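You operate a simulated robot arm through the tools that you are given. There is no shell and no other tool.

You are at the controls of a simulated robot arm. One attempt, no reset.

JOB
Bring the column heater up to 150 degrees.
Fine: shut and latch the door and open the supply valve, set the figure with the plus or minus button, then press GO once and wait for READY.
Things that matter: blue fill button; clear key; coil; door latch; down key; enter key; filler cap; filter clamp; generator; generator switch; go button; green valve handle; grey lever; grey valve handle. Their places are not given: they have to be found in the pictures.

The check looks at the end state, three seconds after you hand in, the way a careful person would. Anything else that was tipped, shoved, dropped, spilled or broken makes it a failure.

ROBOT AND FRAMES
A 7-joint arm with a fingered hand, fixed in place. Base frame: the origin is at the foot of the arm, x ahead of it, y to its left, z up. Units: m, rad, N and s.
With the tool pointing down near the work surface it reaches from about 0.38 to 0.72 m from the base axis. Its first joint turns from -2.897 to 2.897 rad. Payload 3.4 kg.
The tool frame sits at the grasp point between the pads (the TCP): z along the fingers, y along the line on which they close. The tips reach 0.025 m beyond it. The gripper opens to 0.088 m. The gripper's body begins 0.029 m behind the TCP. The gripper is a hand of 3 fingers: y runs from the thumb to the fingers, the wrist lies at [-0.013, -0.106, -0.174] in the tool frame.
Orientation is that of the tool frame in the base frame, as a unit quaternion [w, x, y, z]. With the fingers straight down and the wrist toward the robot, the tool's x, y and z point along [0, 1, 0], [1, 0, 0] and [0, 0, -1] of the base frame.

CONTROLS
- The arm moves only by the tool step_arm. Its argument "increments" is a list of rows, each an object of numbers (a shift or turn left out is 0): "tx", "ty", "tz": the shift along the tool's x, y, z in m; "ax", "ay", "az": the turn, a rotation vector about the tool's x, y, z in rad. In form: [{"tx": .., "ty": .., "tz": .., "ax": .., "ay": .., "az": ..}, ...]. A call has 1 to 20 rows; each row shifts and turns the commanded pose from where the row before left it, along the tool's axes as they then stand. A row lasts 0.2 s, in which the tool goes at most 0.05 m and 0.15 rad; a call with a longer step from one row to the next is refused whole. Where a pose cannot be reached the arm comes as near as it can. A force on the tool above 60 N (or 10 N above the force at the start of the call, whichever is more), or a blocked arm, ends the call early, and 0.2 s more pass. In this call time passes only in rows, and 0.2 s behind the last. The reply holds the time, the measured pose of the TCP, the force on the tool along the base axes, the opening and the grip force, in the units named above and with some noise, with the torque about the TCP (base axes, N m) and any sound that the robot's microphone picked up.
- Cameras (640 x 400 px; columns grow to the right, rows downward): "scene" is fixed at [0.2036, 0.4931, 1.6038]; the picture's right is [-0.99, 0.10, 0.00], its down [0.05, 0.45, -0.89] and it looks along [-0.09, -0.89, -0.46] (base axes); focal length 337 px, centre (320, 200). "wrist" rides on the gripper at [0.058, -0.085, -0.099] in the tool frame; the picture's right is [-0.67, 0.35, -0.66], its down [-0.69, -0.63, 0.37] and it looks along [-0.29, 0.69, 0.66] (tool axes); focal length 261 px, centre (320, 200).
- capture(camera): a new picture of that camera. It takes no simulated time.
- move_column(by): slides the trunk up (or, below 0, down) by that many m; the arm rides with it, the base frame stays. It gives what a move gives, with no picture.
- finger_targets(index, middle, thumb_bend, thumb_turn): sets how far each is bent, from 0 (flat) to 100 (curled in); at 30 the hand is open as for a grip, at 70 the pads meet at the TCP. One left out holds its place. A second passes; each finger stops where it meets its share of the squeeze, and holds until it gets a number again. It is the only way to open and close the hand. It gives what a move gives, with no picture; readings hold the bend of each and the force on the fingers (four entries, about 0 where the hand has none), thumb and palm. thumb_turn goes from beside the hand (0) to across from the fingers (100), as for a grip.
- measure_at(camera, pixels): for up to 12 pixels [column, row] of the newest picture of that camera ("zoom" is the newest enlarged one), the place [x, y, z] in the base frame of the surface seen there, good to about 0.002 m, but the place of the scene camera against the robot may be out by one fixed shift of up to 0.025 m in any direction. It takes no simulated time.
- inspect(camera, box): a new picture of the part [left, top, right, bottom] of that camera's present view, enlarged. It takes no simulated time.
- hand_in(): hands the job in; it is judged then, once.

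Unless the task says otherwise, let go and move clear before handing in.

The tools are called as a command line: name --argument value ..., lists and objects as JSON in quotes. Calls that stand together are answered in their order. step_arm: Moves the arm, as the interface text tells. Its arguments: {"type":"object","properties":{"increments":{"type":"array","items":{"type":"object","properties":{"tx":{"type":"number"},"ty":{"type":"number"},"tz":{"type":"number"},"ax":{"type":"number"},"ay":{"type":"number"},"az":{"type":"number"}}}}},"required":["increments"]} The other tools are called the same way: move_column (by) slides the trunk up or down; finger_targets (index, middle, thumb_bend, thumb_turn) moves the fingers one by one; capture (camera) takes a picture; measure_at (camera, pixels) gives the place of the surface under pixels of a picture; inspect (camera, box) takes an enlarged picture of a part of a camera's view; hand_in () hands the job in.

At the start:

```text
clock: 0.0
tcp_pos: [0.161, -0.3458, 1.2699]
tcp_rot: [0.0, 0.707, 0.707, 0.0]
contact_force: [0.7, -0.2, 0.2]
ft_torque: [0.02, 0.02, -0.01]
width: 0.0875
gripper_force: 0.1
shape: jaw
bend: [30.0, 30.0, 30.0, 98.0]
finger forces: [0.1, 0.1, 0.1, 0.1, 0.0, 0.0]
trunk travel left (down, up): [-0.525, 0.065]
```

scene: 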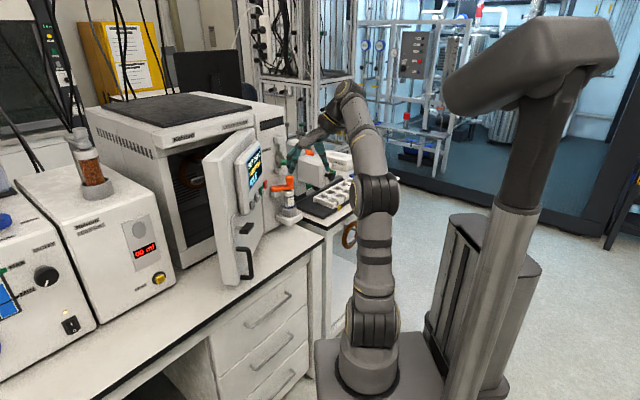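
wrist: 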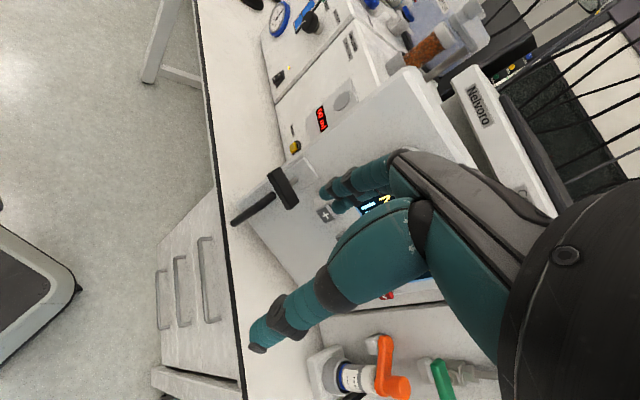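

The scene picture shows an oven with an open door (around pixels 235,215), a display and keys on the door, and orange/green valves to its right (280,185). I'll look closer before moving.

inspect --camera "scene" --box '[180, 100, 360, 300]'

inspect --camera "scene" --box '[0, 80, 200, 350]'

inspect --camera "wrist" --box '[220, 150, 460, 400]'

inspect --camera "wrist" --box '[220, 0, 540, 220]'

```text
2.00 times, centred on (270, 200) of scene
```

zoom: 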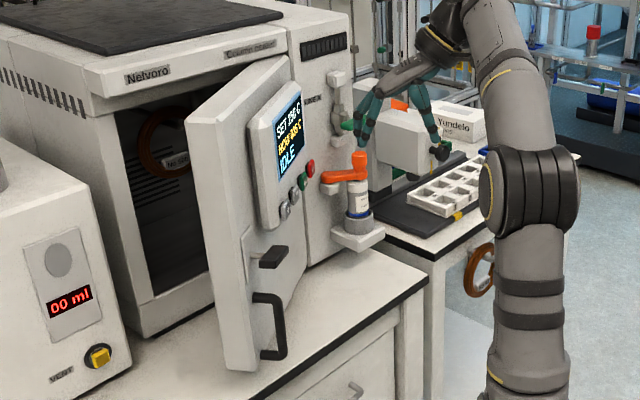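

```text
1.48 times, centred on (100, 215) of scene
```

zoom: 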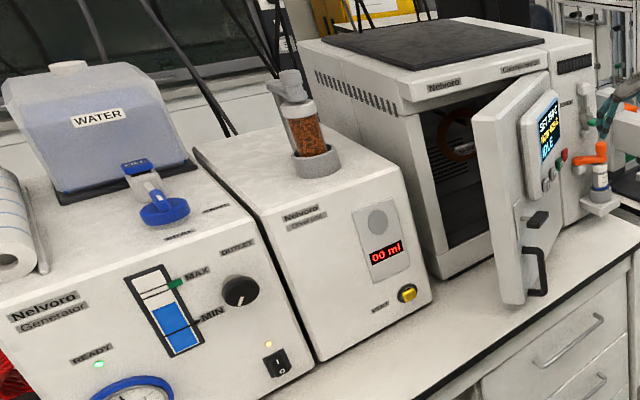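

```text
1.60 times, centred on (340, 275) of wrist
```

zoom: 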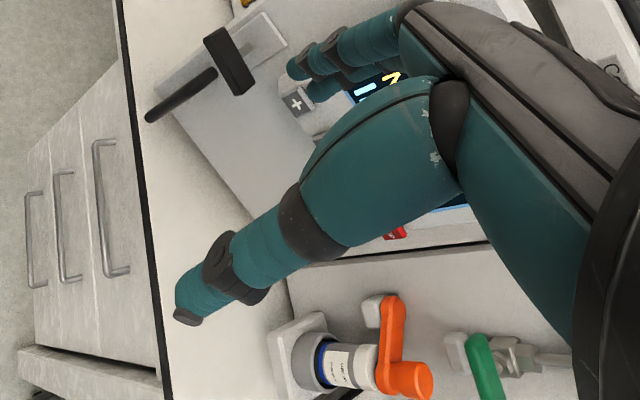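

```text
1.82 times, centred on (380, 110) of wrist
```

zoom: 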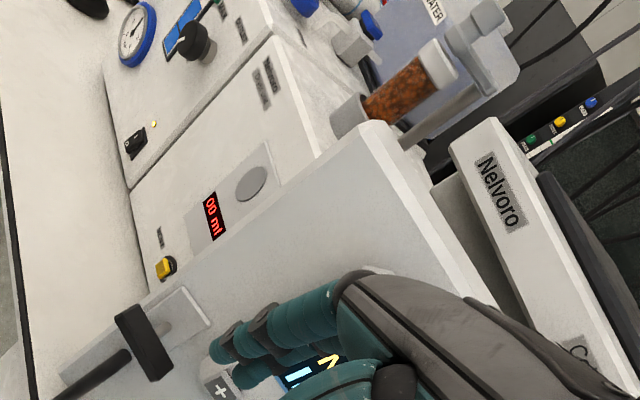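

I'll zoom tighter on the display and the valves to read labels, and measure key places.

inspect --camera "scene" --box '[230, 130, 310, 230]'

inspect --camera "scene" --box '[255, 90, 355, 160]'

measure_at --camera "scene" --pixels '[[247, 260], [240, 229], [251, 160], [265, 189], [290, 190], [274, 188], [228, 283], [206, 158], [258, 143], [170, 257], [285, 156], [282, 213]]'

```text
4.00 times, centred on (270, 180) of scene
```

zoom: 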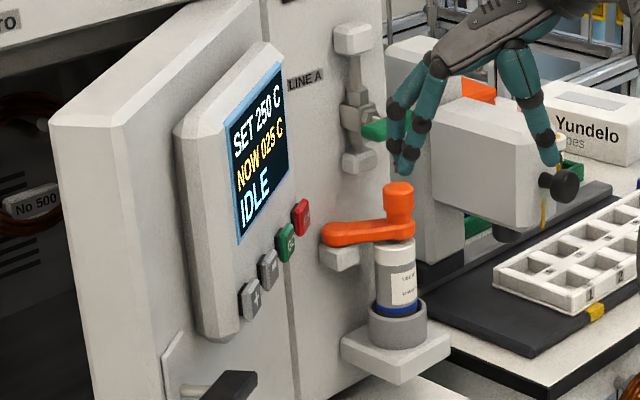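

```text
5.71 times, centred on (305, 125) of scene
```

zoom: 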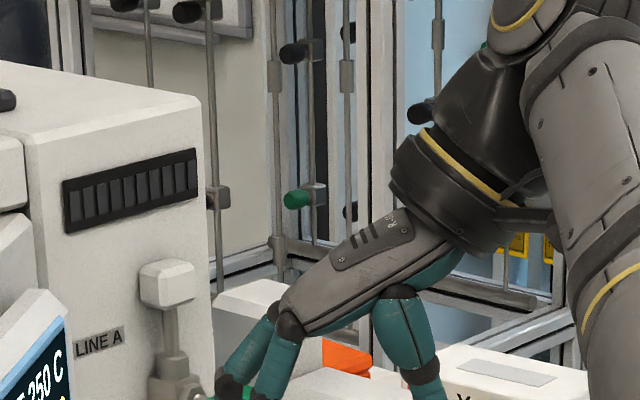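

```text
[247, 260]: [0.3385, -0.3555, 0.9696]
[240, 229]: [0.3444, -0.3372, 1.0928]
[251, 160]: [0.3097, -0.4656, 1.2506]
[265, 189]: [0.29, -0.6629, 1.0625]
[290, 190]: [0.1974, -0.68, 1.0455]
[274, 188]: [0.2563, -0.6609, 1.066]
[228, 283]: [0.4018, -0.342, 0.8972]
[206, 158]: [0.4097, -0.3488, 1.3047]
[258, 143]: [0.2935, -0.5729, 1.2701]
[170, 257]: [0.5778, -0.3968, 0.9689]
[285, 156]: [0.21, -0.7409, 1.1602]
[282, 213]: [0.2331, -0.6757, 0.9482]
```

The display reads SET 250 C, NOW 025 C, IDLE, with +, −, green GO and red keys under it at zoom (250,300)…(300,215). A green-handled valve by "LINE A" and an orange one are on the oven's right. I'll turn the wrist so its camera faces the valves.

step_arm --increments '[{"az": 0.15}, {"az": 0.15}, {"az": 0.15}, {"az": 0.15}, {"az": 0.15}, {"az": 0.15}]'

capture --camera "wrist"

capture --camera "scene"

```text
clock: 1.4
tcp_pos: [0.1615, -0.3463, 1.27]
tcp_rot: [0.001, 0.945, 0.328, 0.0]
contact_force: [0.3, -0.7, 0.1]
ft_torque: [0.01, -0.01, 0.0]
width: 0.0876
gripper_force: 0.2
shape: jaw
bend: [30.0, 30.0, 30.0, 98.0]
finger forces: [0.0, 0.0, 0.0, 0.1, 0.1, 0.0]
trunk travel left (down, up): [-0.525, 0.065]
```

```text
taken
```

wrist: 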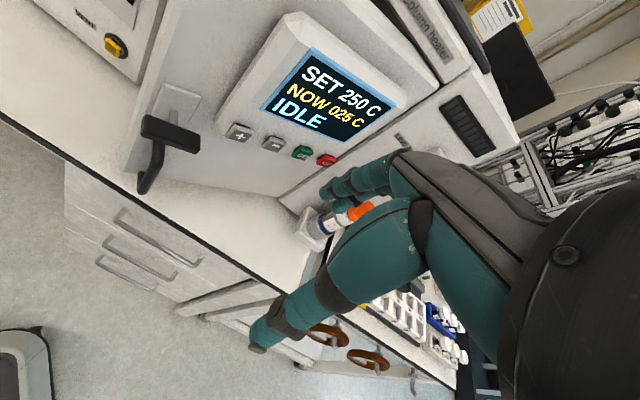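

```text
taken
```

scene: 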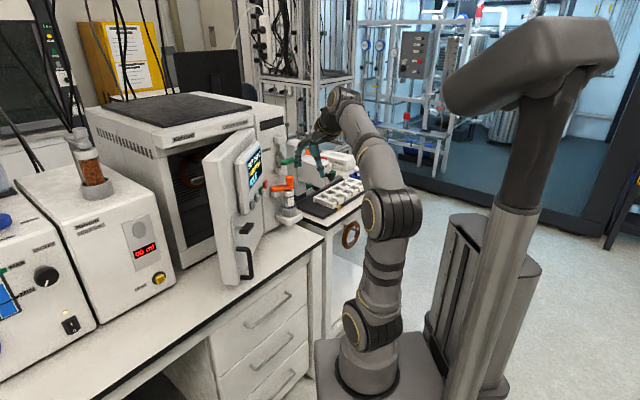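

The wrist view now shows the display (330,100), keys +(238,132), −(272,143), GO(302,153), red(326,160) and the door latch/handle (165,140). I'll zoom and measure.

inspect --camera "wrist" --box '[110, 70, 350, 220]'

inspect --camera "scene" --box '[230, 110, 330, 230]'

measure_at --camera "wrist" --pixels '[[238, 132], [272, 143], [302, 153], [326, 160], [170, 133], [145, 183], [155, 155], [175, 100], [130, 165], [245, 185], [290, 20], [220, 110]]'

measure_at --camera "scene" --pixels '[[258, 202], [242, 205], [247, 260], [240, 229], [228, 283], [206, 158], [258, 143], [278, 210]]'

```text
2.67 times, centred on (230, 145) of wrist
```

zoom: 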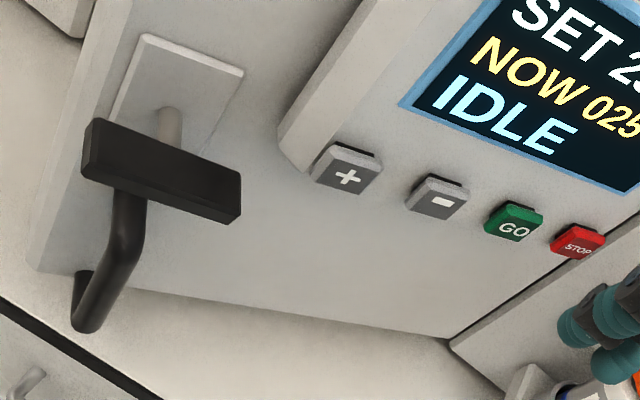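

```text
3.33 times, centred on (280, 170) of scene
```

zoom: 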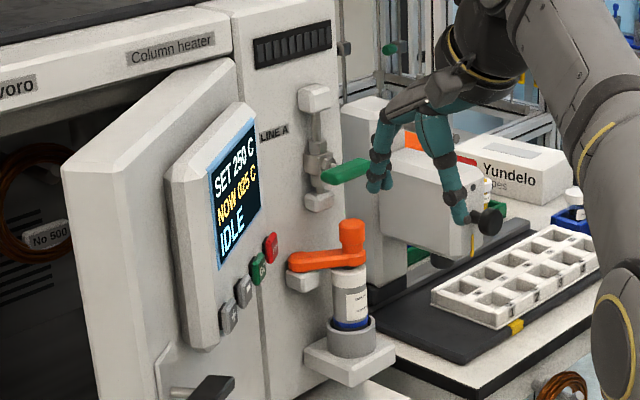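

```text
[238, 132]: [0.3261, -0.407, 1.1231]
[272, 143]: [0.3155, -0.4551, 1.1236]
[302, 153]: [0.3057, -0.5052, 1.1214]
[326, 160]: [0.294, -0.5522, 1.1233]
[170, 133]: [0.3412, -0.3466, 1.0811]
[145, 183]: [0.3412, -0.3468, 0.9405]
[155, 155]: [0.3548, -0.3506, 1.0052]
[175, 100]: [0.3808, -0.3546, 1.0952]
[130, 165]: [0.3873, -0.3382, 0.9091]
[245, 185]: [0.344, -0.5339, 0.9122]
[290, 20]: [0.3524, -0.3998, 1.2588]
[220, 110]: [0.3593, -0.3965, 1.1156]
```

```text
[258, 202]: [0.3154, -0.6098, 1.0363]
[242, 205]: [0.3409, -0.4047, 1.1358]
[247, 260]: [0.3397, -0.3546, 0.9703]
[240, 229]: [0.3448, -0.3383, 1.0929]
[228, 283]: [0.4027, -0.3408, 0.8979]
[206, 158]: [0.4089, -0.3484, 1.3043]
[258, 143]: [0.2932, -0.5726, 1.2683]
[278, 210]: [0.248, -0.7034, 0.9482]
```

The latch is a centred T-bar near the free edge at about (0.34,-0.35,1.08), with a D-handle under it; the keys lie in a row at z≈1.12. I'll point the index finger and curl the others to see how the hand looks.

finger_targets --index 10 --middle 100 --thumb_bend 100

capture --camera "wrist"

inspect --camera "scene" --box '[230, 80, 370, 220]'

```text
clock: 2.4
tcp_pos: [0.1616, -0.3467, 1.2694]
tcp_rot: [0.0, 0.944, 0.329, 0.0]
contact_force: [-0.1, 0.3, 0.4]
ft_torque: [0.03, 0.01, 0.01]
width: 0.0302
gripper_force: 0.1
shape: fingers
bend: [10.0, 100.0, 100.0, 98.0]
finger forces: [0.0, 0.0, 0.0, 0.1, 0.0, 0.1]
trunk travel left (down, up): [-0.525, 0.065]
```

```text
taken
```

wrist: 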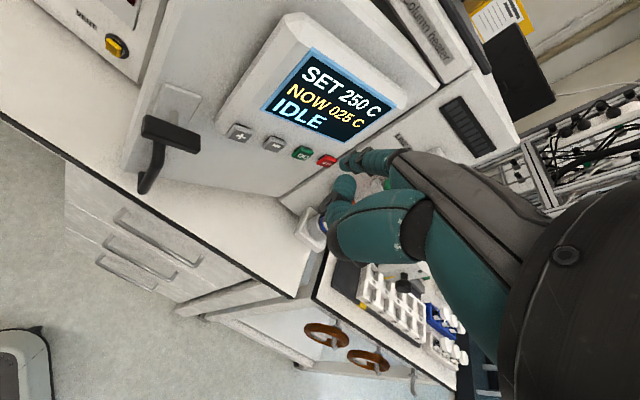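

```text
2.86 times, centred on (300, 150) of scene
```

zoom: 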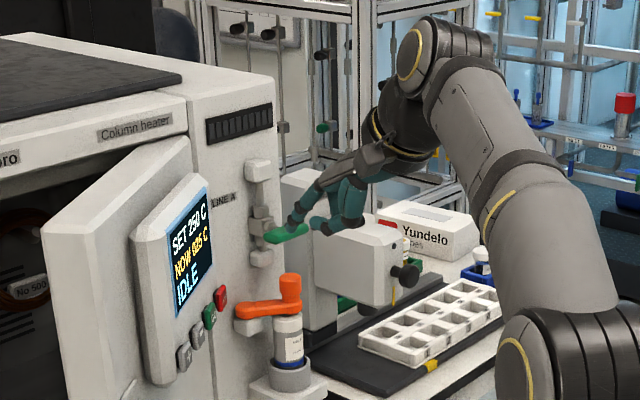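

The index now points out past the curled thumb; its tip is near (343,160) in the wrist picture. I'll measure where the tip sits relative to the TCP and zoom on it.

inspect --camera "wrist" --box '[290, 120, 450, 260]'

measure_at --camera "wrist" --pixels '[[345, 161], [352, 160], [362, 160], [372, 162], [385, 162], [345, 188], [330, 235]]'

inspect --camera "scene" --box '[285, 110, 355, 170]'

```text
2.86 times, centred on (370, 190) of wrist
```

zoom: 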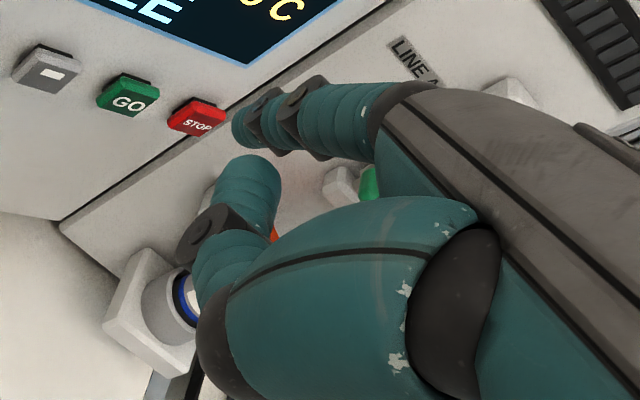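

```text
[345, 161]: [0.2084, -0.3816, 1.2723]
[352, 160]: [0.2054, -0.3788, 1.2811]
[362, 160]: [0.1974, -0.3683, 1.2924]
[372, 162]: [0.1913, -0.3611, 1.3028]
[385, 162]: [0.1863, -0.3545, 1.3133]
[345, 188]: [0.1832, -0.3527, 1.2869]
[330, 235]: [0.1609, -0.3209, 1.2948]
```

```text
6.67 times, centred on (320, 140) of scene
```

zoom: 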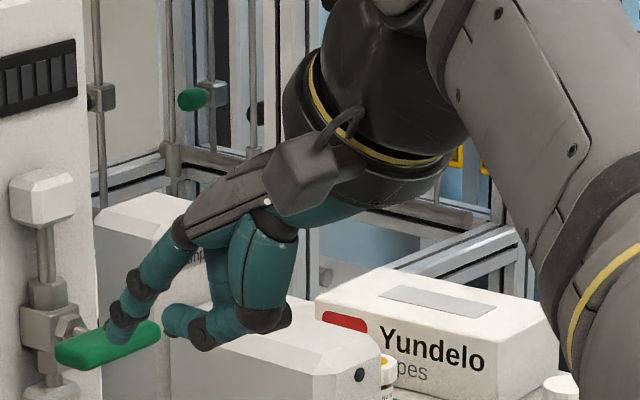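

The index tip is at roughly tool (0.015, 0.06, 0.0) at bend 10. Before planning the door push I want the arm's shoulder height and the bench edge.

measure_at --camera "scene" --pixels '[[366, 375], [365, 330], [385, 250], [390, 215], [345, 100], [330, 130], [330, 370], [440, 370], [300, 240], [225, 300], [326, 230], [120, 390]]'

measure_at --camera "wrist" --pixels '[[100, 155], [235, 215], [285, 260], [315, 280], [200, 60], [150, 70], [190, 170], [300, 205], [380, 255], [395, 60], [340, 45], [310, 130]]'

```text
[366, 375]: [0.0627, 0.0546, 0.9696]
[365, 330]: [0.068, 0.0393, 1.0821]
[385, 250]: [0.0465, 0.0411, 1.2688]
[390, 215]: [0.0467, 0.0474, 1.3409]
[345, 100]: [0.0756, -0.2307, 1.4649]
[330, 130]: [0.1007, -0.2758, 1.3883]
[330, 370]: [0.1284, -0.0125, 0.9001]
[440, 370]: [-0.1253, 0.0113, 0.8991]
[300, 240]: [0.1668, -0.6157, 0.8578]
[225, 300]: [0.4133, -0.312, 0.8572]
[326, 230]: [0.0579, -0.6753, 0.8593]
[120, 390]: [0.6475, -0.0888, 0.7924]
```

```text
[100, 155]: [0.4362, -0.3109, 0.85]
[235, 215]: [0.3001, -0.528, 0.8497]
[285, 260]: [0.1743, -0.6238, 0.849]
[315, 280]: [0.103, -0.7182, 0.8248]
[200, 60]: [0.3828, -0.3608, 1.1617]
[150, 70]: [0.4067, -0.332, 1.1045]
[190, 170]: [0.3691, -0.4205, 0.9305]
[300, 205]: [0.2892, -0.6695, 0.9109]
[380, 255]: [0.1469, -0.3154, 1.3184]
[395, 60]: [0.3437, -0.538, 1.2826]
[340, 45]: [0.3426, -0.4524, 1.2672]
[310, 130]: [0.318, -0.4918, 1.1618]
```

The bench edge runs diagonally in the base frame (from about (0.06,-0.68) to (0.65,-0.09)), so the oven front is turned too. I'll measure the oven's body and hinge area.

capture --camera "scene"

measure_at --camera "scene" --pixels '[[278, 145], [268, 125], [283, 125], [250, 128], [215, 140], [172, 150], [180, 258], [182, 200], [262, 225], [270, 220], [158, 278], [138, 240]]'

measure_at --camera "wrist" --pixels '[[465, 90], [440, 100], [490, 140], [420, 40], [300, 195], [283, 195], [330, 170], [400, 110], [115, 45], [60, 10]]'

inspect --camera "scene" --box '[140, 90, 320, 300]'

```text
taken
```

scene: 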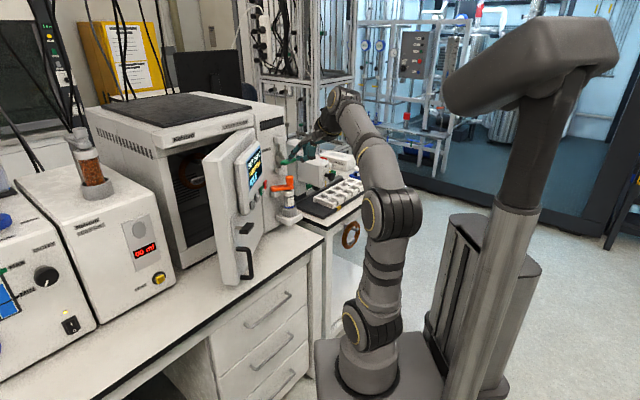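

```text
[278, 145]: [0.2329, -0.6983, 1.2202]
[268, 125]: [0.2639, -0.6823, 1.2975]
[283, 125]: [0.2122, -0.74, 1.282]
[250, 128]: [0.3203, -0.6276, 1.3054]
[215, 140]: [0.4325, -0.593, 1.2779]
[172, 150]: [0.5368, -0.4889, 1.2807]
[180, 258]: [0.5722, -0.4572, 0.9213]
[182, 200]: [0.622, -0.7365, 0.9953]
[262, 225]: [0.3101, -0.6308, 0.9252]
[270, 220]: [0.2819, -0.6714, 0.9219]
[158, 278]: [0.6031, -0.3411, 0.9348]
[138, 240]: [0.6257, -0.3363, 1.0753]
```

```text
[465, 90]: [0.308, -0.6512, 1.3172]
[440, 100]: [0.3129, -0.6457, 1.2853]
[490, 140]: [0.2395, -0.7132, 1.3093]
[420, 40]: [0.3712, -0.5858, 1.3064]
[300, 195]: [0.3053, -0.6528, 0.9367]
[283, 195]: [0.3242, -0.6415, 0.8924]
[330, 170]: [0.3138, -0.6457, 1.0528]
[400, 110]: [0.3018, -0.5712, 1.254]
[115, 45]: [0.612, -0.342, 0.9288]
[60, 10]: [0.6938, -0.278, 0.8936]
```

```text
1.90 times, centred on (230, 195) of scene
```

zoom: 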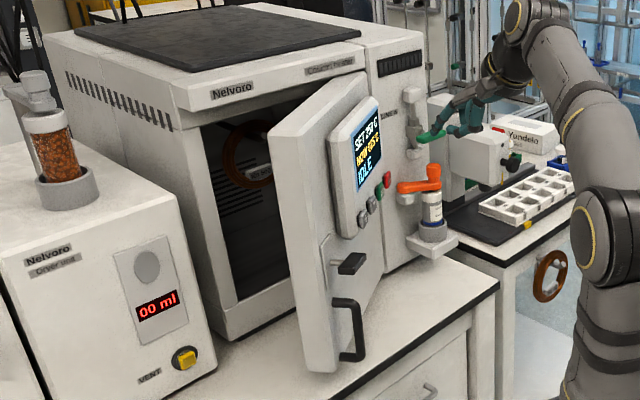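

The oven front runs along about (0.70,0.71) with the hinge near (0.31,-0.65), so the door is only about 33° open. To point the hand horizontally I need the shoulder lower, so I'll lower the trunk first.

move_column --by -0.2

capture --camera "scene"

capture --camera "wrist"

```text
clock: 4.6
tcp_pos: [0.1625, -0.3468, 1.0694]
tcp_rot: [0.0, 0.944, 0.329, 0.0]
contact_force: [-0.5, -0.3, -0.3]
ft_torque: [-0.02, -0.01, -0.01]
width: 0.0302
gripper_force: 0.1
shape: fingers
bend: [10.0, 100.0, 100.0, 98.0]
finger forces: [0.0, 0.0, 0.0, 0.1, 0.0, 0.0]
trunk travel left (down, up): [-0.325, 0.265]
```

```text
taken
```

scene: 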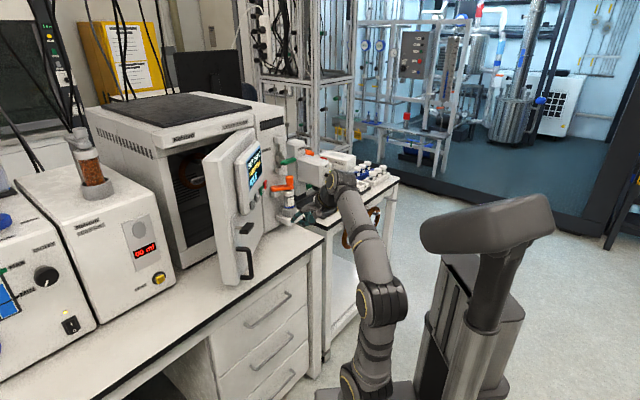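

```text
taken
```

wrist: 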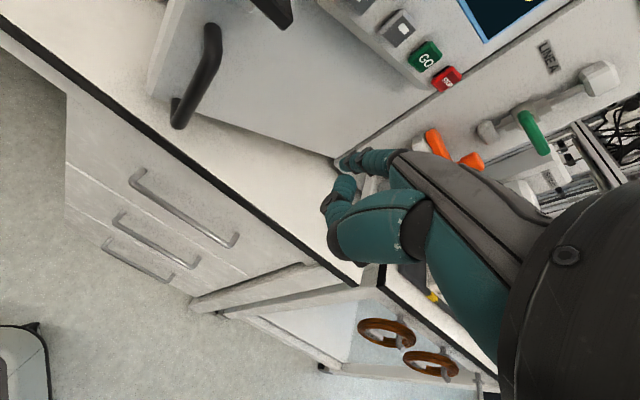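

The wrist view now shows the green valve (533,130) near "LINE A" and another label at (547,178). I'll zoom and measure these.

inspect --camera "wrist" --box '[400, 20, 640, 220]'

inspect --camera "scene" --box '[250, 110, 410, 260]'

measure_at --camera "wrist" --pixels '[[488, 130], [598, 78], [530, 107], [526, 118], [535, 135], [543, 150], [437, 145], [471, 160], [425, 57], [398, 28], [447, 77], [547, 178]]'

```text
2.00 times, centred on (520, 120) of wrist
```

zoom: 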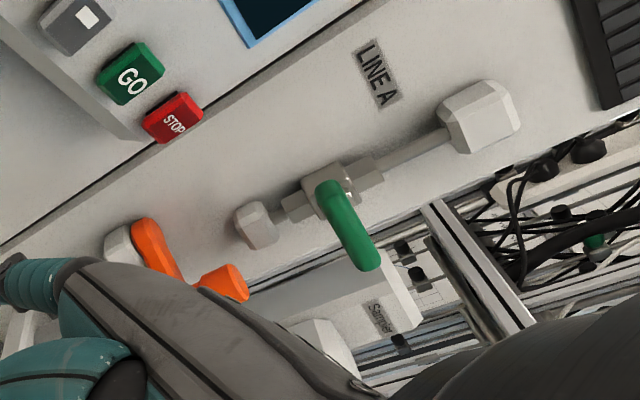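

```text
2.67 times, centred on (330, 185) of scene
```

zoom: 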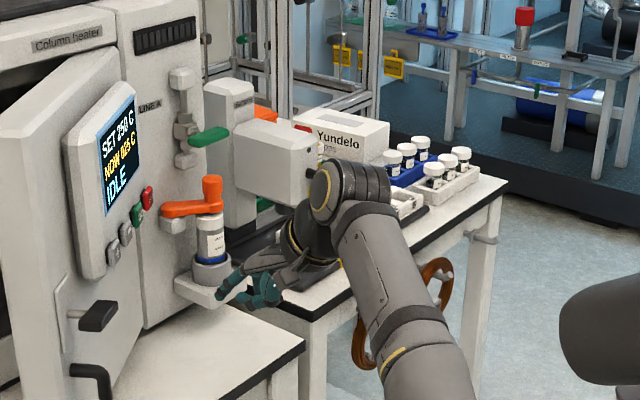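

```text
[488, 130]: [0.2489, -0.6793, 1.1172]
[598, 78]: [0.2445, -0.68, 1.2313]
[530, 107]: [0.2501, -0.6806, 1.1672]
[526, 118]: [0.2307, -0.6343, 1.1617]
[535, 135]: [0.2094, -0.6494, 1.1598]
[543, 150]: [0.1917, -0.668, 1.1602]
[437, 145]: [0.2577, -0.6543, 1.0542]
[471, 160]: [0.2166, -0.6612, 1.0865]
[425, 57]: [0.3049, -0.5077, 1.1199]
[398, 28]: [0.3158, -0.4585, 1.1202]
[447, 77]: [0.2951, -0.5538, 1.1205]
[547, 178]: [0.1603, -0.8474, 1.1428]
```

The green handle's pivot is at about (0.235,-0.64,1.16), lying along the face (across its vertical pipe, so shut). Before choosing it as the supply valve, I'll check the rest of the room for other valves and notes.

inspect --camera "scene" --box '[230, 0, 380, 130]'

inspect --camera "scene" --box '[60, 0, 210, 110]'

inspect --camera "scene" --box '[350, 0, 560, 180]'

inspect --camera "scene" --box '[0, 0, 120, 100]'

```text
3.08 times, centred on (305, 65) of scene
```

zoom: 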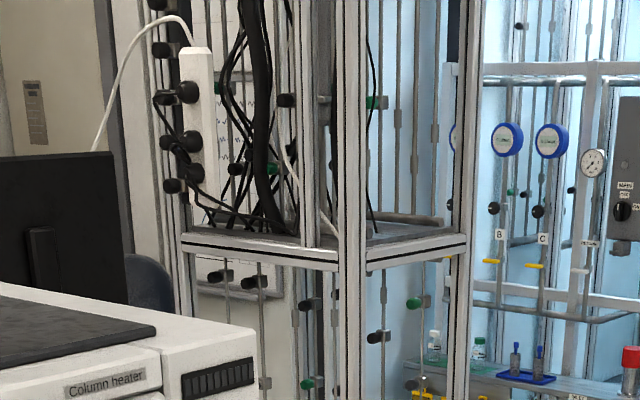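

```text
3.64 times, centred on (135, 55) of scene
```

zoom: 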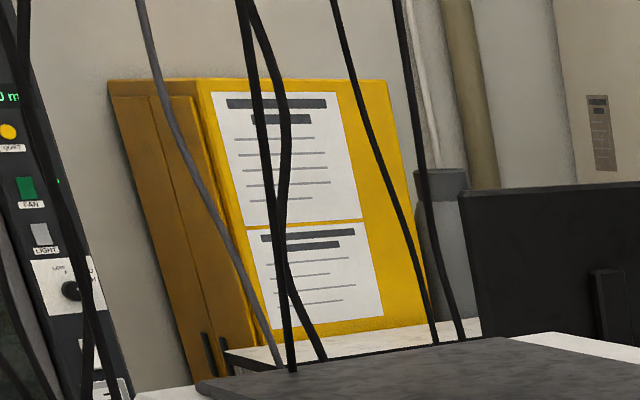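

```text
2.22 times, centred on (455, 90) of scene
```

zoom: 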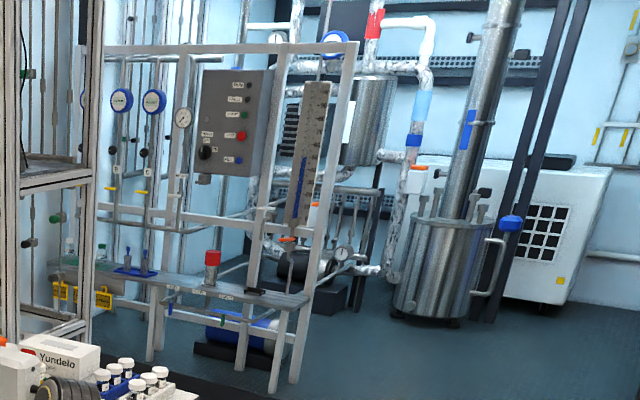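

```text
4.00 times, centred on (60, 50) of scene
```

zoom: 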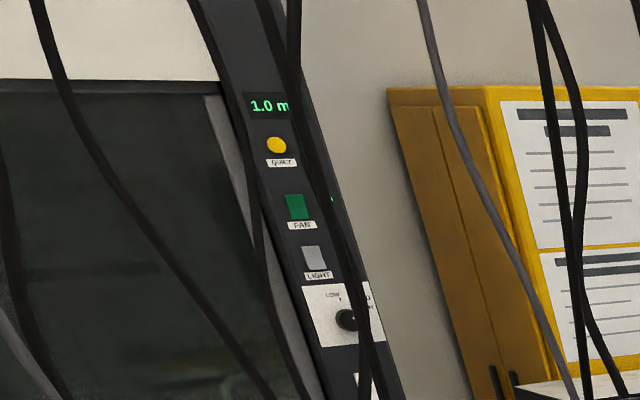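

The LINE A green valve, mounted on the heater itself, is the supply valve; the "Sample" and rear racks belong to other things. Now I'll yaw the hand, move toward the door face, and begin to tilt the hand forward.

step_arm --increments '[{"az": -0.125}, {"az": -0.125}, {"az": -0.125}, {"tx": -0.003, "ty": 0.022, "tz": 0.0125}, {"tx": -0.003, "ty": 0.022, "tz": 0.0125}, {"tx": -0.003, "ty": 0.022, "tz": 0.0125}, {"ax": -0.12}, {"ax": -0.12}, {"ax": -0.12}]'

capture --camera "wrist"

capture --camera "scene"

```text
clock: 6.6
tcp_pos: [0.2152, -0.3869, 1.032]
tcp_rot: [0.157, 0.852, 0.491, 0.09]
contact_force: [-0.6, 0.0, -0.6]
ft_torque: [-0.04, 0.04, 0.0]
width: 0.03
gripper_force: 0.1
shape: fingers
bend: [10.0, 100.0, 100.0, 98.0]
finger forces: [0.1, 0.0, 0.1, 0.1, 0.0, 0.0]
trunk travel left (down, up): [-0.325, 0.265]
```

```text
taken
```

wrist: 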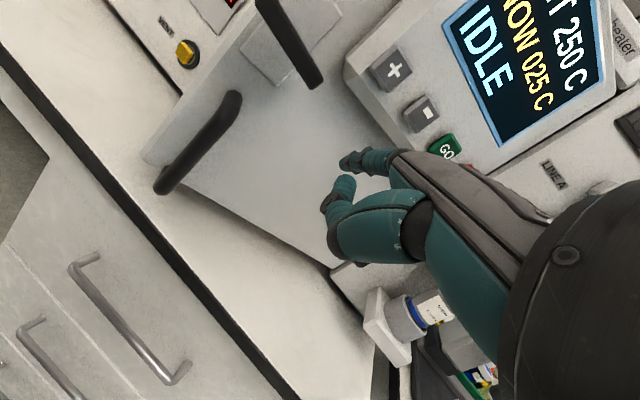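

```text
taken
```

scene: 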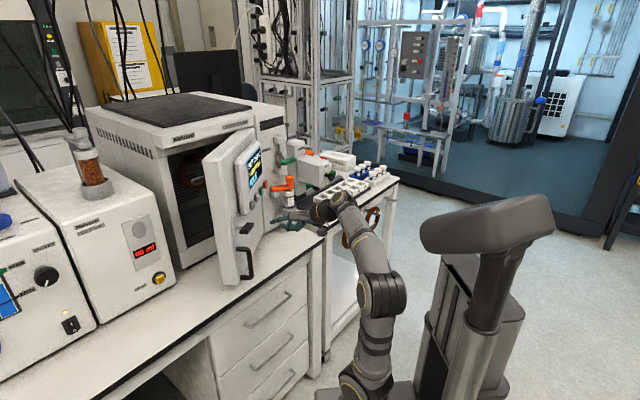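

Tracking is fine; the index points at the lower door face. I'll tilt on until the finger is near horizontal and check the tip position.

step_arm --increments '[{"ax": -0.14}, {"ax": -0.14}, {"ax": -0.14}]'

capture --camera "wrist"

inspect --camera "scene" --box '[190, 110, 390, 300]'

measure_at --camera "wrist" --pixels '[[346, 164], [352, 160], [365, 158], [385, 160], [345, 188], [330, 235], [300, 160], [260, 150], [310, 120]]'

```text
clock: 7.4
tcp_pos: [0.214, -0.3869, 1.0326]
tcp_rot: [0.33, 0.801, 0.461, 0.19]
contact_force: [0.0, -0.4, 0.1]
ft_torque: [0.02, -0.01, -0.02]
width: 0.0302
gripper_force: 0.1
shape: fingers
bend: [10.0, 100.0, 100.0, 98.0]
finger forces: [0.0, 0.0, 0.1, 0.1, 0.0, 0.1]
trunk travel left (down, up): [-0.325, 0.265]
```

```text
taken
```

wrist: 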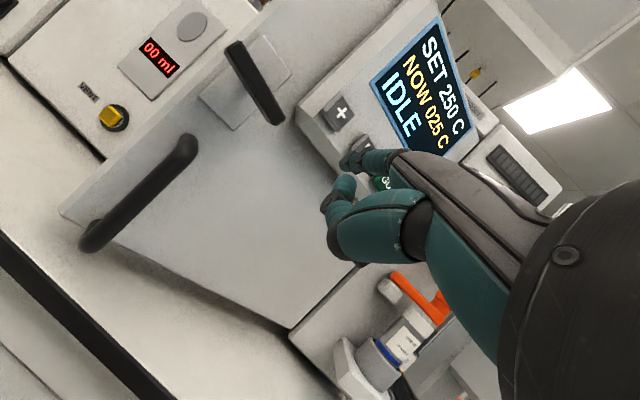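

```text
2.11 times, centred on (290, 205) of scene
```

zoom: 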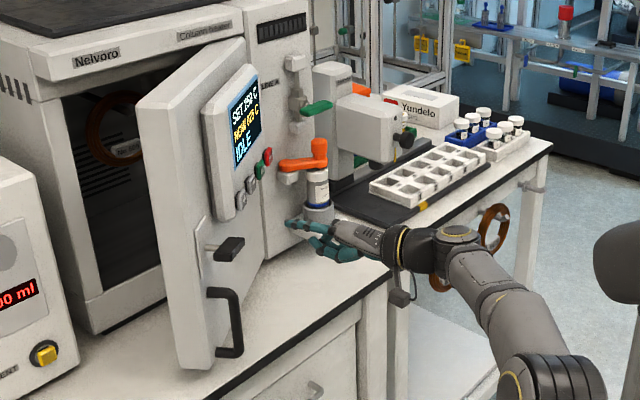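

```text
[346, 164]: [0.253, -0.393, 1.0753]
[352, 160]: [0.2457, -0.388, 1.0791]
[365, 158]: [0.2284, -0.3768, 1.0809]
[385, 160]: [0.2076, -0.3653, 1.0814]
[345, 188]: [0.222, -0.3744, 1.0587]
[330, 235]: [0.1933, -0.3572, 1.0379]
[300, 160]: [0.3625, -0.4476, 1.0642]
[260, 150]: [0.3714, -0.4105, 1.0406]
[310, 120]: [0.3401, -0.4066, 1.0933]
```

The finger is level at (0.253,-0.393,1.075) and the door face at about (0.367,-0.43). I'll lower it clear of the latch bar and advance to just short of contact.

step_arm --increments '[{"tx": 0.007, "ty": -0.016, "tz": 0.016}, {"tx": 0.007, "ty": -0.016, "tz": 0.016}, {"ty": 0.0231, "tz": 0.0231}, {"ty": 0.0231, "tz": 0.0231}, {"ty": 0.0231, "tz": 0.0231}]'

capture --camera "wrist"

inspect --camera "scene" --box '[190, 110, 390, 300]'

```text
clock: 8.6
tcp_pos: [0.307, -0.4247, 0.986]
tcp_rot: [0.329, 0.802, 0.462, 0.19]
contact_force: [-0.2, 0.7, 0.0]
ft_torque: [0.0, 0.0, 0.02]
width: 0.0301
gripper_force: 0.0
shape: fingers
bend: [10.0, 100.0, 100.0, 98.0]
finger forces: [0.0, 0.0, 0.1, 0.0, 0.1, 0.1]
trunk travel left (down, up): [-0.325, 0.265]
```

```text
taken
```

wrist: 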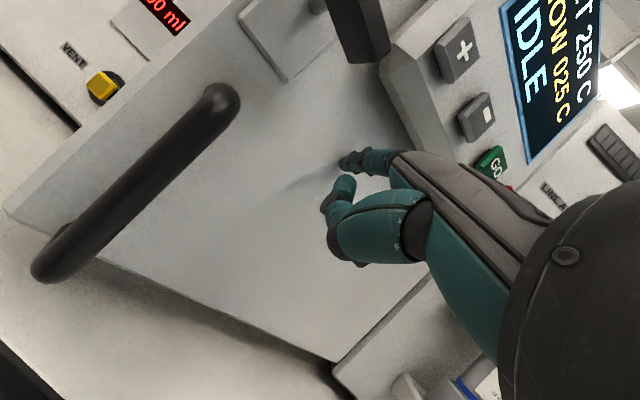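

```text
2.11 times, centred on (290, 205) of scene
```

zoom: 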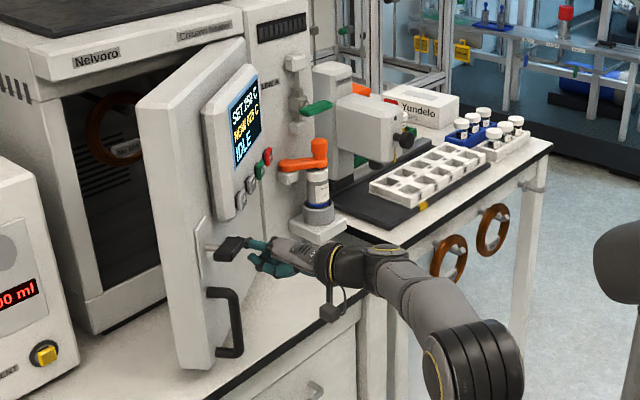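

The fingertip is close to the door face, clear of the T-bar and handle. I'll push forward gently and watch the force.

step_arm --increments '[{"ty": 0.0106, "tz": 0.0106}, {"ty": 0.0106, "tz": 0.0106}, {"ty": 0.0106, "tz": 0.0106}, {"ty": 0.0106, "tz": 0.0106}]'

inspect --camera "scene" --box '[150, 110, 390, 300]'

capture --camera "wrist"

```text
clock: 9.6
tcp_pos: [0.3586, -0.4536, 0.9869]
tcp_rot: [0.329, 0.801, 0.462, 0.19]
contact_force: [0.2, 1.1, -0.1]
ft_torque: [0.01, -0.01, 0.01]
width: 0.03
gripper_force: 0.0
shape: fingers
bend: [10.0, 100.0, 100.0, 98.0]
finger forces: [0.0, 0.1, 0.0, 0.0, 0.0, 0.0]
trunk travel left (down, up): [-0.325, 0.265]
```

```text
2.11 times, centred on (270, 205) of scene
```

zoom: 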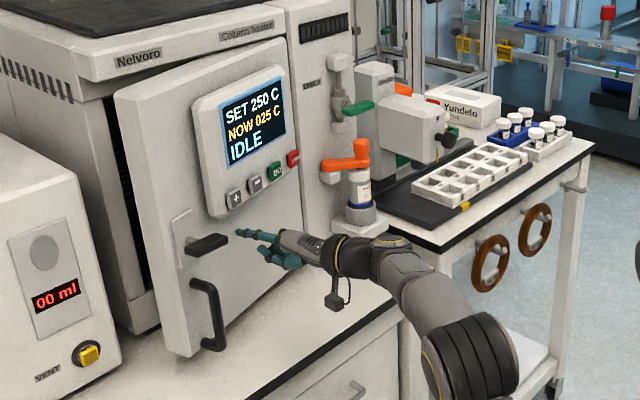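

```text
taken
```

wrist: 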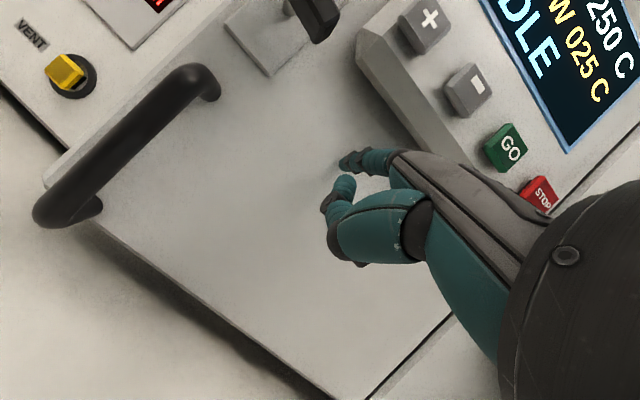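

The door swings easily (about 1 N). I'll keep pushing in smaller steps until it meets the frame.

step_arm --increments '[{"ty": 0.009, "tz": 0.009}, {"ty": 0.009, "tz": 0.009}, {"ty": 0.009, "tz": 0.009}, {"ty": 0.007, "tz": 0.007}]'

inspect --camera "scene" --box '[150, 110, 390, 300]'

capture --camera "wrist"

```text
clock: 10.6
tcp_pos: [0.4003, -0.4786, 0.9856]
tcp_rot: [0.329, 0.801, 0.462, 0.19]
contact_force: [-0.3, 0.1, 0.9]
ft_torque: [-0.04, -0.01, -0.01]
width: 0.0302
gripper_force: 0.0
shape: fingers
bend: [10.0, 100.0, 100.0, 98.0]
finger forces: [0.0, 0.0, 0.1, 0.0, 0.0, 0.0]
trunk travel left (down, up): [-0.325, 0.265]
```

```text
2.11 times, centred on (270, 205) of scene
```

zoom: 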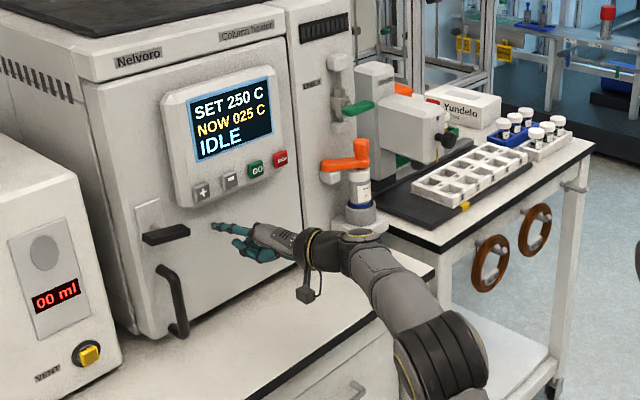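

```text
taken
```

wrist: 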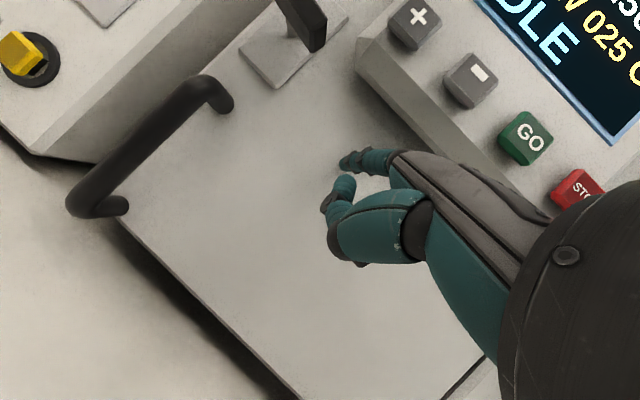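

The door looks almost flush. I'll press on in small steps until the force shows it has seated.

step_arm --increments '[{"ty": 0.005, "tz": 0.005}, {"ty": 0.005, "tz": 0.005}, {"ty": 0.004, "tz": 0.004}]'

inspect --camera "scene" --box '[150, 110, 390, 300]'

inspect --camera "scene" --box '[170, 120, 290, 280]'

```text
clock: 11.3
tcp_pos: [0.4011, -0.4852, 0.9944]
tcp_rot: [0.336, 0.802, 0.457, 0.189]
contact_force: [-47.6, 31.8, 1.7]
ft_torque: [-1.39, -2.1, 0.93]
width: 0.0265
gripper_force: 27.2
shape: fingers
bend: [13.0, 100.0, 100.0, 98.0]
finger forces: [55.3, 0.1, 0.1, 0.0, 0.0, 0.0]
trunk travel left (down, up): [-0.325, 0.265]
stopped in row 3: the force on the tool passed its limit at 66 N (the readings are from after the stop); the commanded pose is now the measured one
```

```text
2.11 times, centred on (270, 205) of scene
```

zoom: 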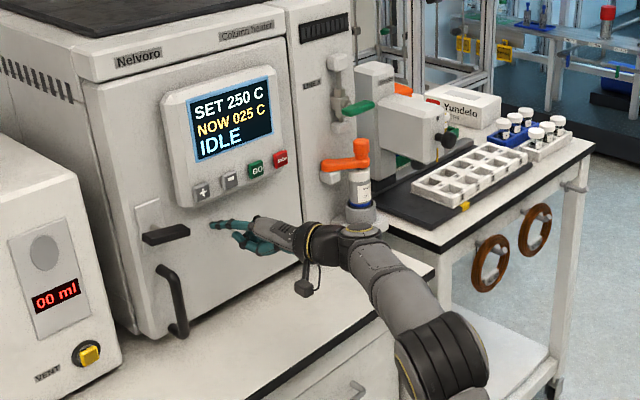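

```text
2.50 times, centred on (230, 200) of scene
```

zoom: 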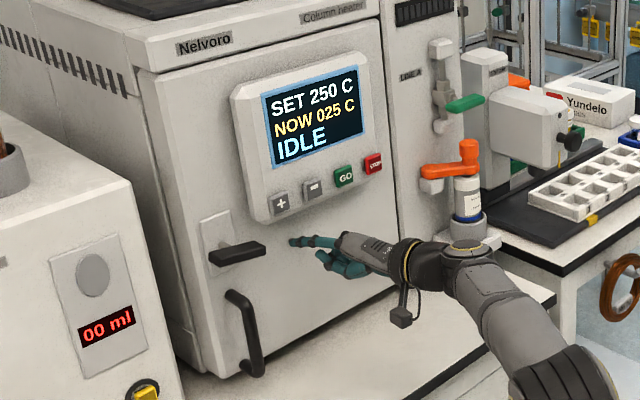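

The door is seated (force jumped to about 57 N, door flush in the scene view). I'll back off and take a look at the closed door and latch.

step_arm --increments '[{"ty": -0.01, "tz": -0.01}, {"ty": -0.02, "tz": -0.02}, {"ty": -0.02, "tz": -0.02}, {"ty": -0.02, "tz": -0.02}]'

finger_targets --index 10

capture --camera "wrist"

capture --camera "scene"

```text
clock: 12.3
tcp_pos: [0.3243, -0.4364, 0.9885]
tcp_rot: [0.332, 0.803, 0.459, 0.188]
contact_force: [1.0, -0.2, 0.2]
ft_torque: [0.03, -0.02, -0.01]
width: 0.0299
gripper_force: 0.0
shape: fingers
bend: [10.0, 100.0, 100.0, 98.0]
finger forces: [0.1, 0.0, 0.1, 0.0, 0.0, 0.0]
trunk travel left (down, up): [-0.325, 0.265]
```

```text
clock: 13.3
tcp_pos: [0.3226, -0.437, 0.9886]
tcp_rot: [0.33, 0.802, 0.46, 0.189]
contact_force: [-1.0, 0.0, -0.3]
ft_torque: [0.0, 0.02, 0.0]
width: 0.03
gripper_force: 0.0
shape: fingers
bend: [10.0, 100.0, 100.0, 98.0]
finger forces: [0.0, 0.0, 0.0, 0.0, 0.0, 0.0]
trunk travel left (down, up): [-0.325, 0.265]
```

```text
taken
```

wrist: 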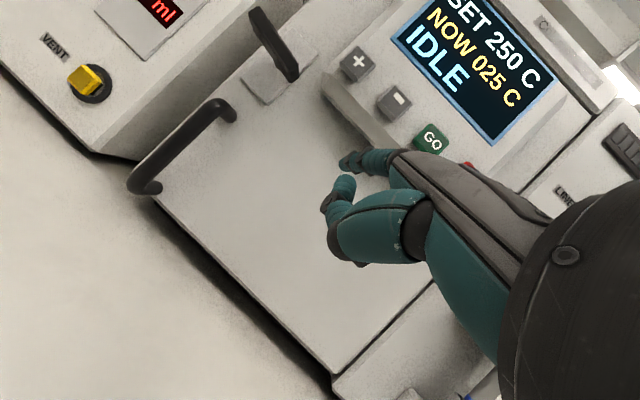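

```text
taken
```

scene: 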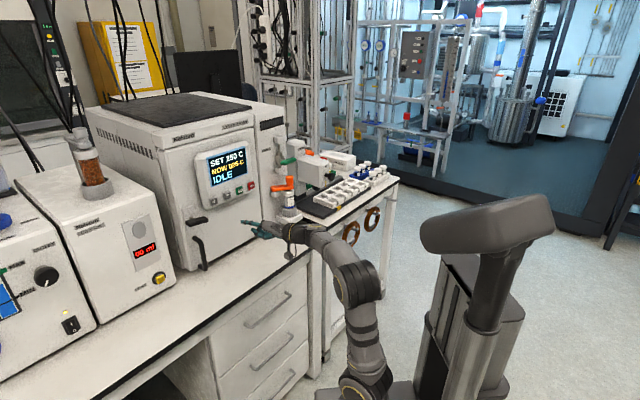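

inspect --camera "wrist" --box '[200, 0, 400, 140]'

measure_at --camera "wrist" --pixels '[[255, 15], [272, 40], [290, 75], [265, 85], [358, 63], [395, 103], [431, 139], [215, 105], [145, 180], [250, 150], [300, 300], [345, 161]]'

inspect --camera "scene" --box '[160, 190, 260, 290]'

```text
2.86 times, centred on (300, 70) of wrist
```

zoom: 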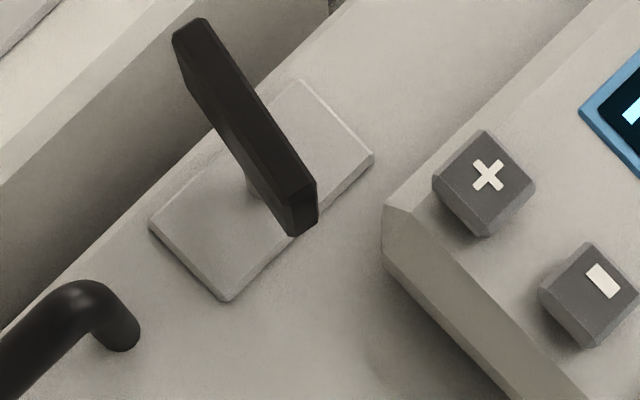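

```text
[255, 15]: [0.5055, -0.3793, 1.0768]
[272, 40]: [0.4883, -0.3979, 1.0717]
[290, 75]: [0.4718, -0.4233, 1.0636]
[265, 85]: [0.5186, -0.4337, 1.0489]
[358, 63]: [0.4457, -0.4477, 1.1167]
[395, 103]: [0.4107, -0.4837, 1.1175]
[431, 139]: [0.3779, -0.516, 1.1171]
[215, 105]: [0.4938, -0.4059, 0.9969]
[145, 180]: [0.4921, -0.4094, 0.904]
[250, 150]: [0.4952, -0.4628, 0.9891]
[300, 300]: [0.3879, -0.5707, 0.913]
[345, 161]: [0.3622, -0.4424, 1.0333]
```

```text
4.00 times, centred on (210, 240) of scene
```

zoom: 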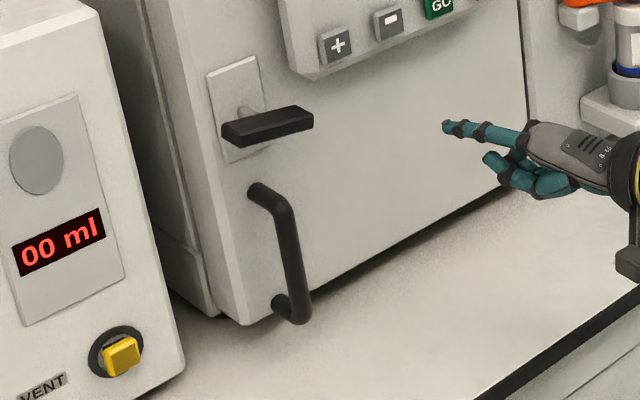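

The bar runs along the face at z≈1.07, centred near (0.489,-0.40), standing about 4.5 cm off the door. I'll yaw the finger square to the door and pin down where the fingertip really is.

step_arm --increments '[{"ty": -0.01, "tz": -0.01}, {"ay": -0.0925, "az": 0.0925}, {"ay": -0.0925, "az": 0.0925}]'

inspect --camera "wrist" --box '[320, 130, 400, 200]'

measure_at --camera "zoom" --pixels '[[150, 270], [165, 255], [180, 240], [200, 230], [230, 200], [260, 230], [160, 290], [175, 280]]'

capture --camera "wrist"

```text
clock: 14.1
tcp_pos: [0.3113, -0.4313, 0.9889]
tcp_rot: [0.353, 0.856, 0.35, 0.143]
contact_force: [1.5, -0.2, 1.1]
ft_torque: [0.0, 0.01, -0.01]
width: 0.0298
gripper_force: 0.0
shape: fingers
bend: [10.0, 100.0, 100.0, 98.0]
finger forces: [0.1, 0.0, 0.1, 0.1, 0.1, 0.1]
trunk travel left (down, up): [-0.325, 0.265]
```

```text
5.71 times, centred on (360, 165) of wrist
```

zoom: 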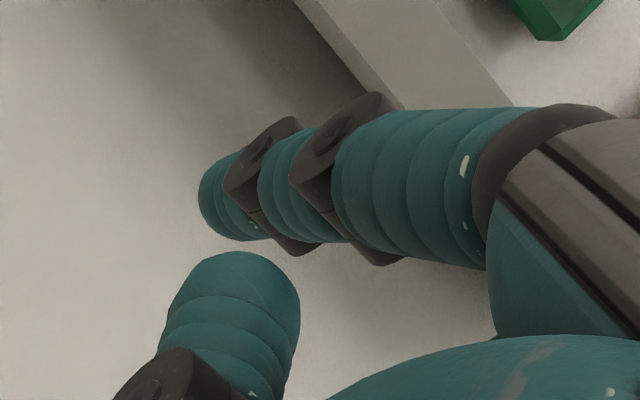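

```text
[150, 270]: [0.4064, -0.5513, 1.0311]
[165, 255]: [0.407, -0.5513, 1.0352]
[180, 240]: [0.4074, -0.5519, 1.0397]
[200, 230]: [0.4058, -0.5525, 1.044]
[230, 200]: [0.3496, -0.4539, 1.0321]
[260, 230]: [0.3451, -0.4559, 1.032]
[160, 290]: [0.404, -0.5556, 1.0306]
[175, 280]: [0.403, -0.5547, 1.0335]
```

```text
taken
```

wrist: 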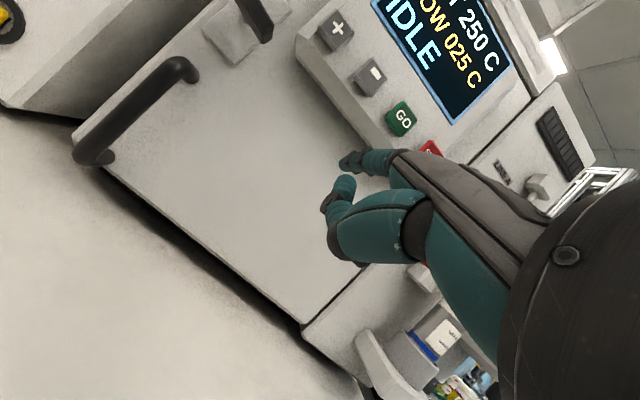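

The index tip end is about 5 cm ahead of the TCP along the press direction, at z≈+0.044. I'll cross-check the latch bar and keys in the scene view to get the bar height and the scene camera's shift.

inspect --camera "scene" --box '[170, 180, 270, 280]'

measure_at --camera "zoom" --pixels '[[298, 84], [347, 62], [397, 44], [185, 132], [270, 118], [228, 125], [228, 138], [205, 80], [225, 165], [265, 113], [195, 140], [260, 123]]'

```text
4.00 times, centred on (220, 230) of scene
```

zoom: 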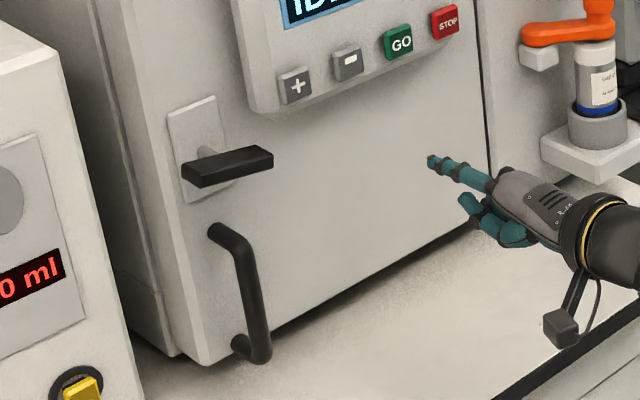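

```text
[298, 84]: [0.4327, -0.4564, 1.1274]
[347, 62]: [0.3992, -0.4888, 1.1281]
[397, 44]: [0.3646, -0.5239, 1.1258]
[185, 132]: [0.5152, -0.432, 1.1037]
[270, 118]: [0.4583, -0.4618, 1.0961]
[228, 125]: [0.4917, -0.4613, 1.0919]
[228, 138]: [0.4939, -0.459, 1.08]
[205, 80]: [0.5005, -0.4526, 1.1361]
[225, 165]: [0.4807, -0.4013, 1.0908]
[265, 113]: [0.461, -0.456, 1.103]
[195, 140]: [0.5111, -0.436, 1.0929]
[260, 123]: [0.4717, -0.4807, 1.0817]
```

measure_at --camera "zoom" --pixels '[[188, 170], [190, 183], [225, 158], [225, 175], [262, 150], [270, 155], [270, 166], [205, 152], [210, 165], [433, 160], [440, 160], [450, 168]]'

```text
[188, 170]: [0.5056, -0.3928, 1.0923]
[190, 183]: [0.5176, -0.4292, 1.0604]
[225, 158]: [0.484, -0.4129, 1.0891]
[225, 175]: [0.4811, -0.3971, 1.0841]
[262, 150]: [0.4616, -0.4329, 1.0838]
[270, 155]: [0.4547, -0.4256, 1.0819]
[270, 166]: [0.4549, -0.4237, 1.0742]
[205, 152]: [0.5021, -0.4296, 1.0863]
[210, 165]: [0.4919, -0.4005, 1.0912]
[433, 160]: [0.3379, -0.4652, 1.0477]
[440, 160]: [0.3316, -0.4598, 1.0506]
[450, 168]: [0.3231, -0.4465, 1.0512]
```

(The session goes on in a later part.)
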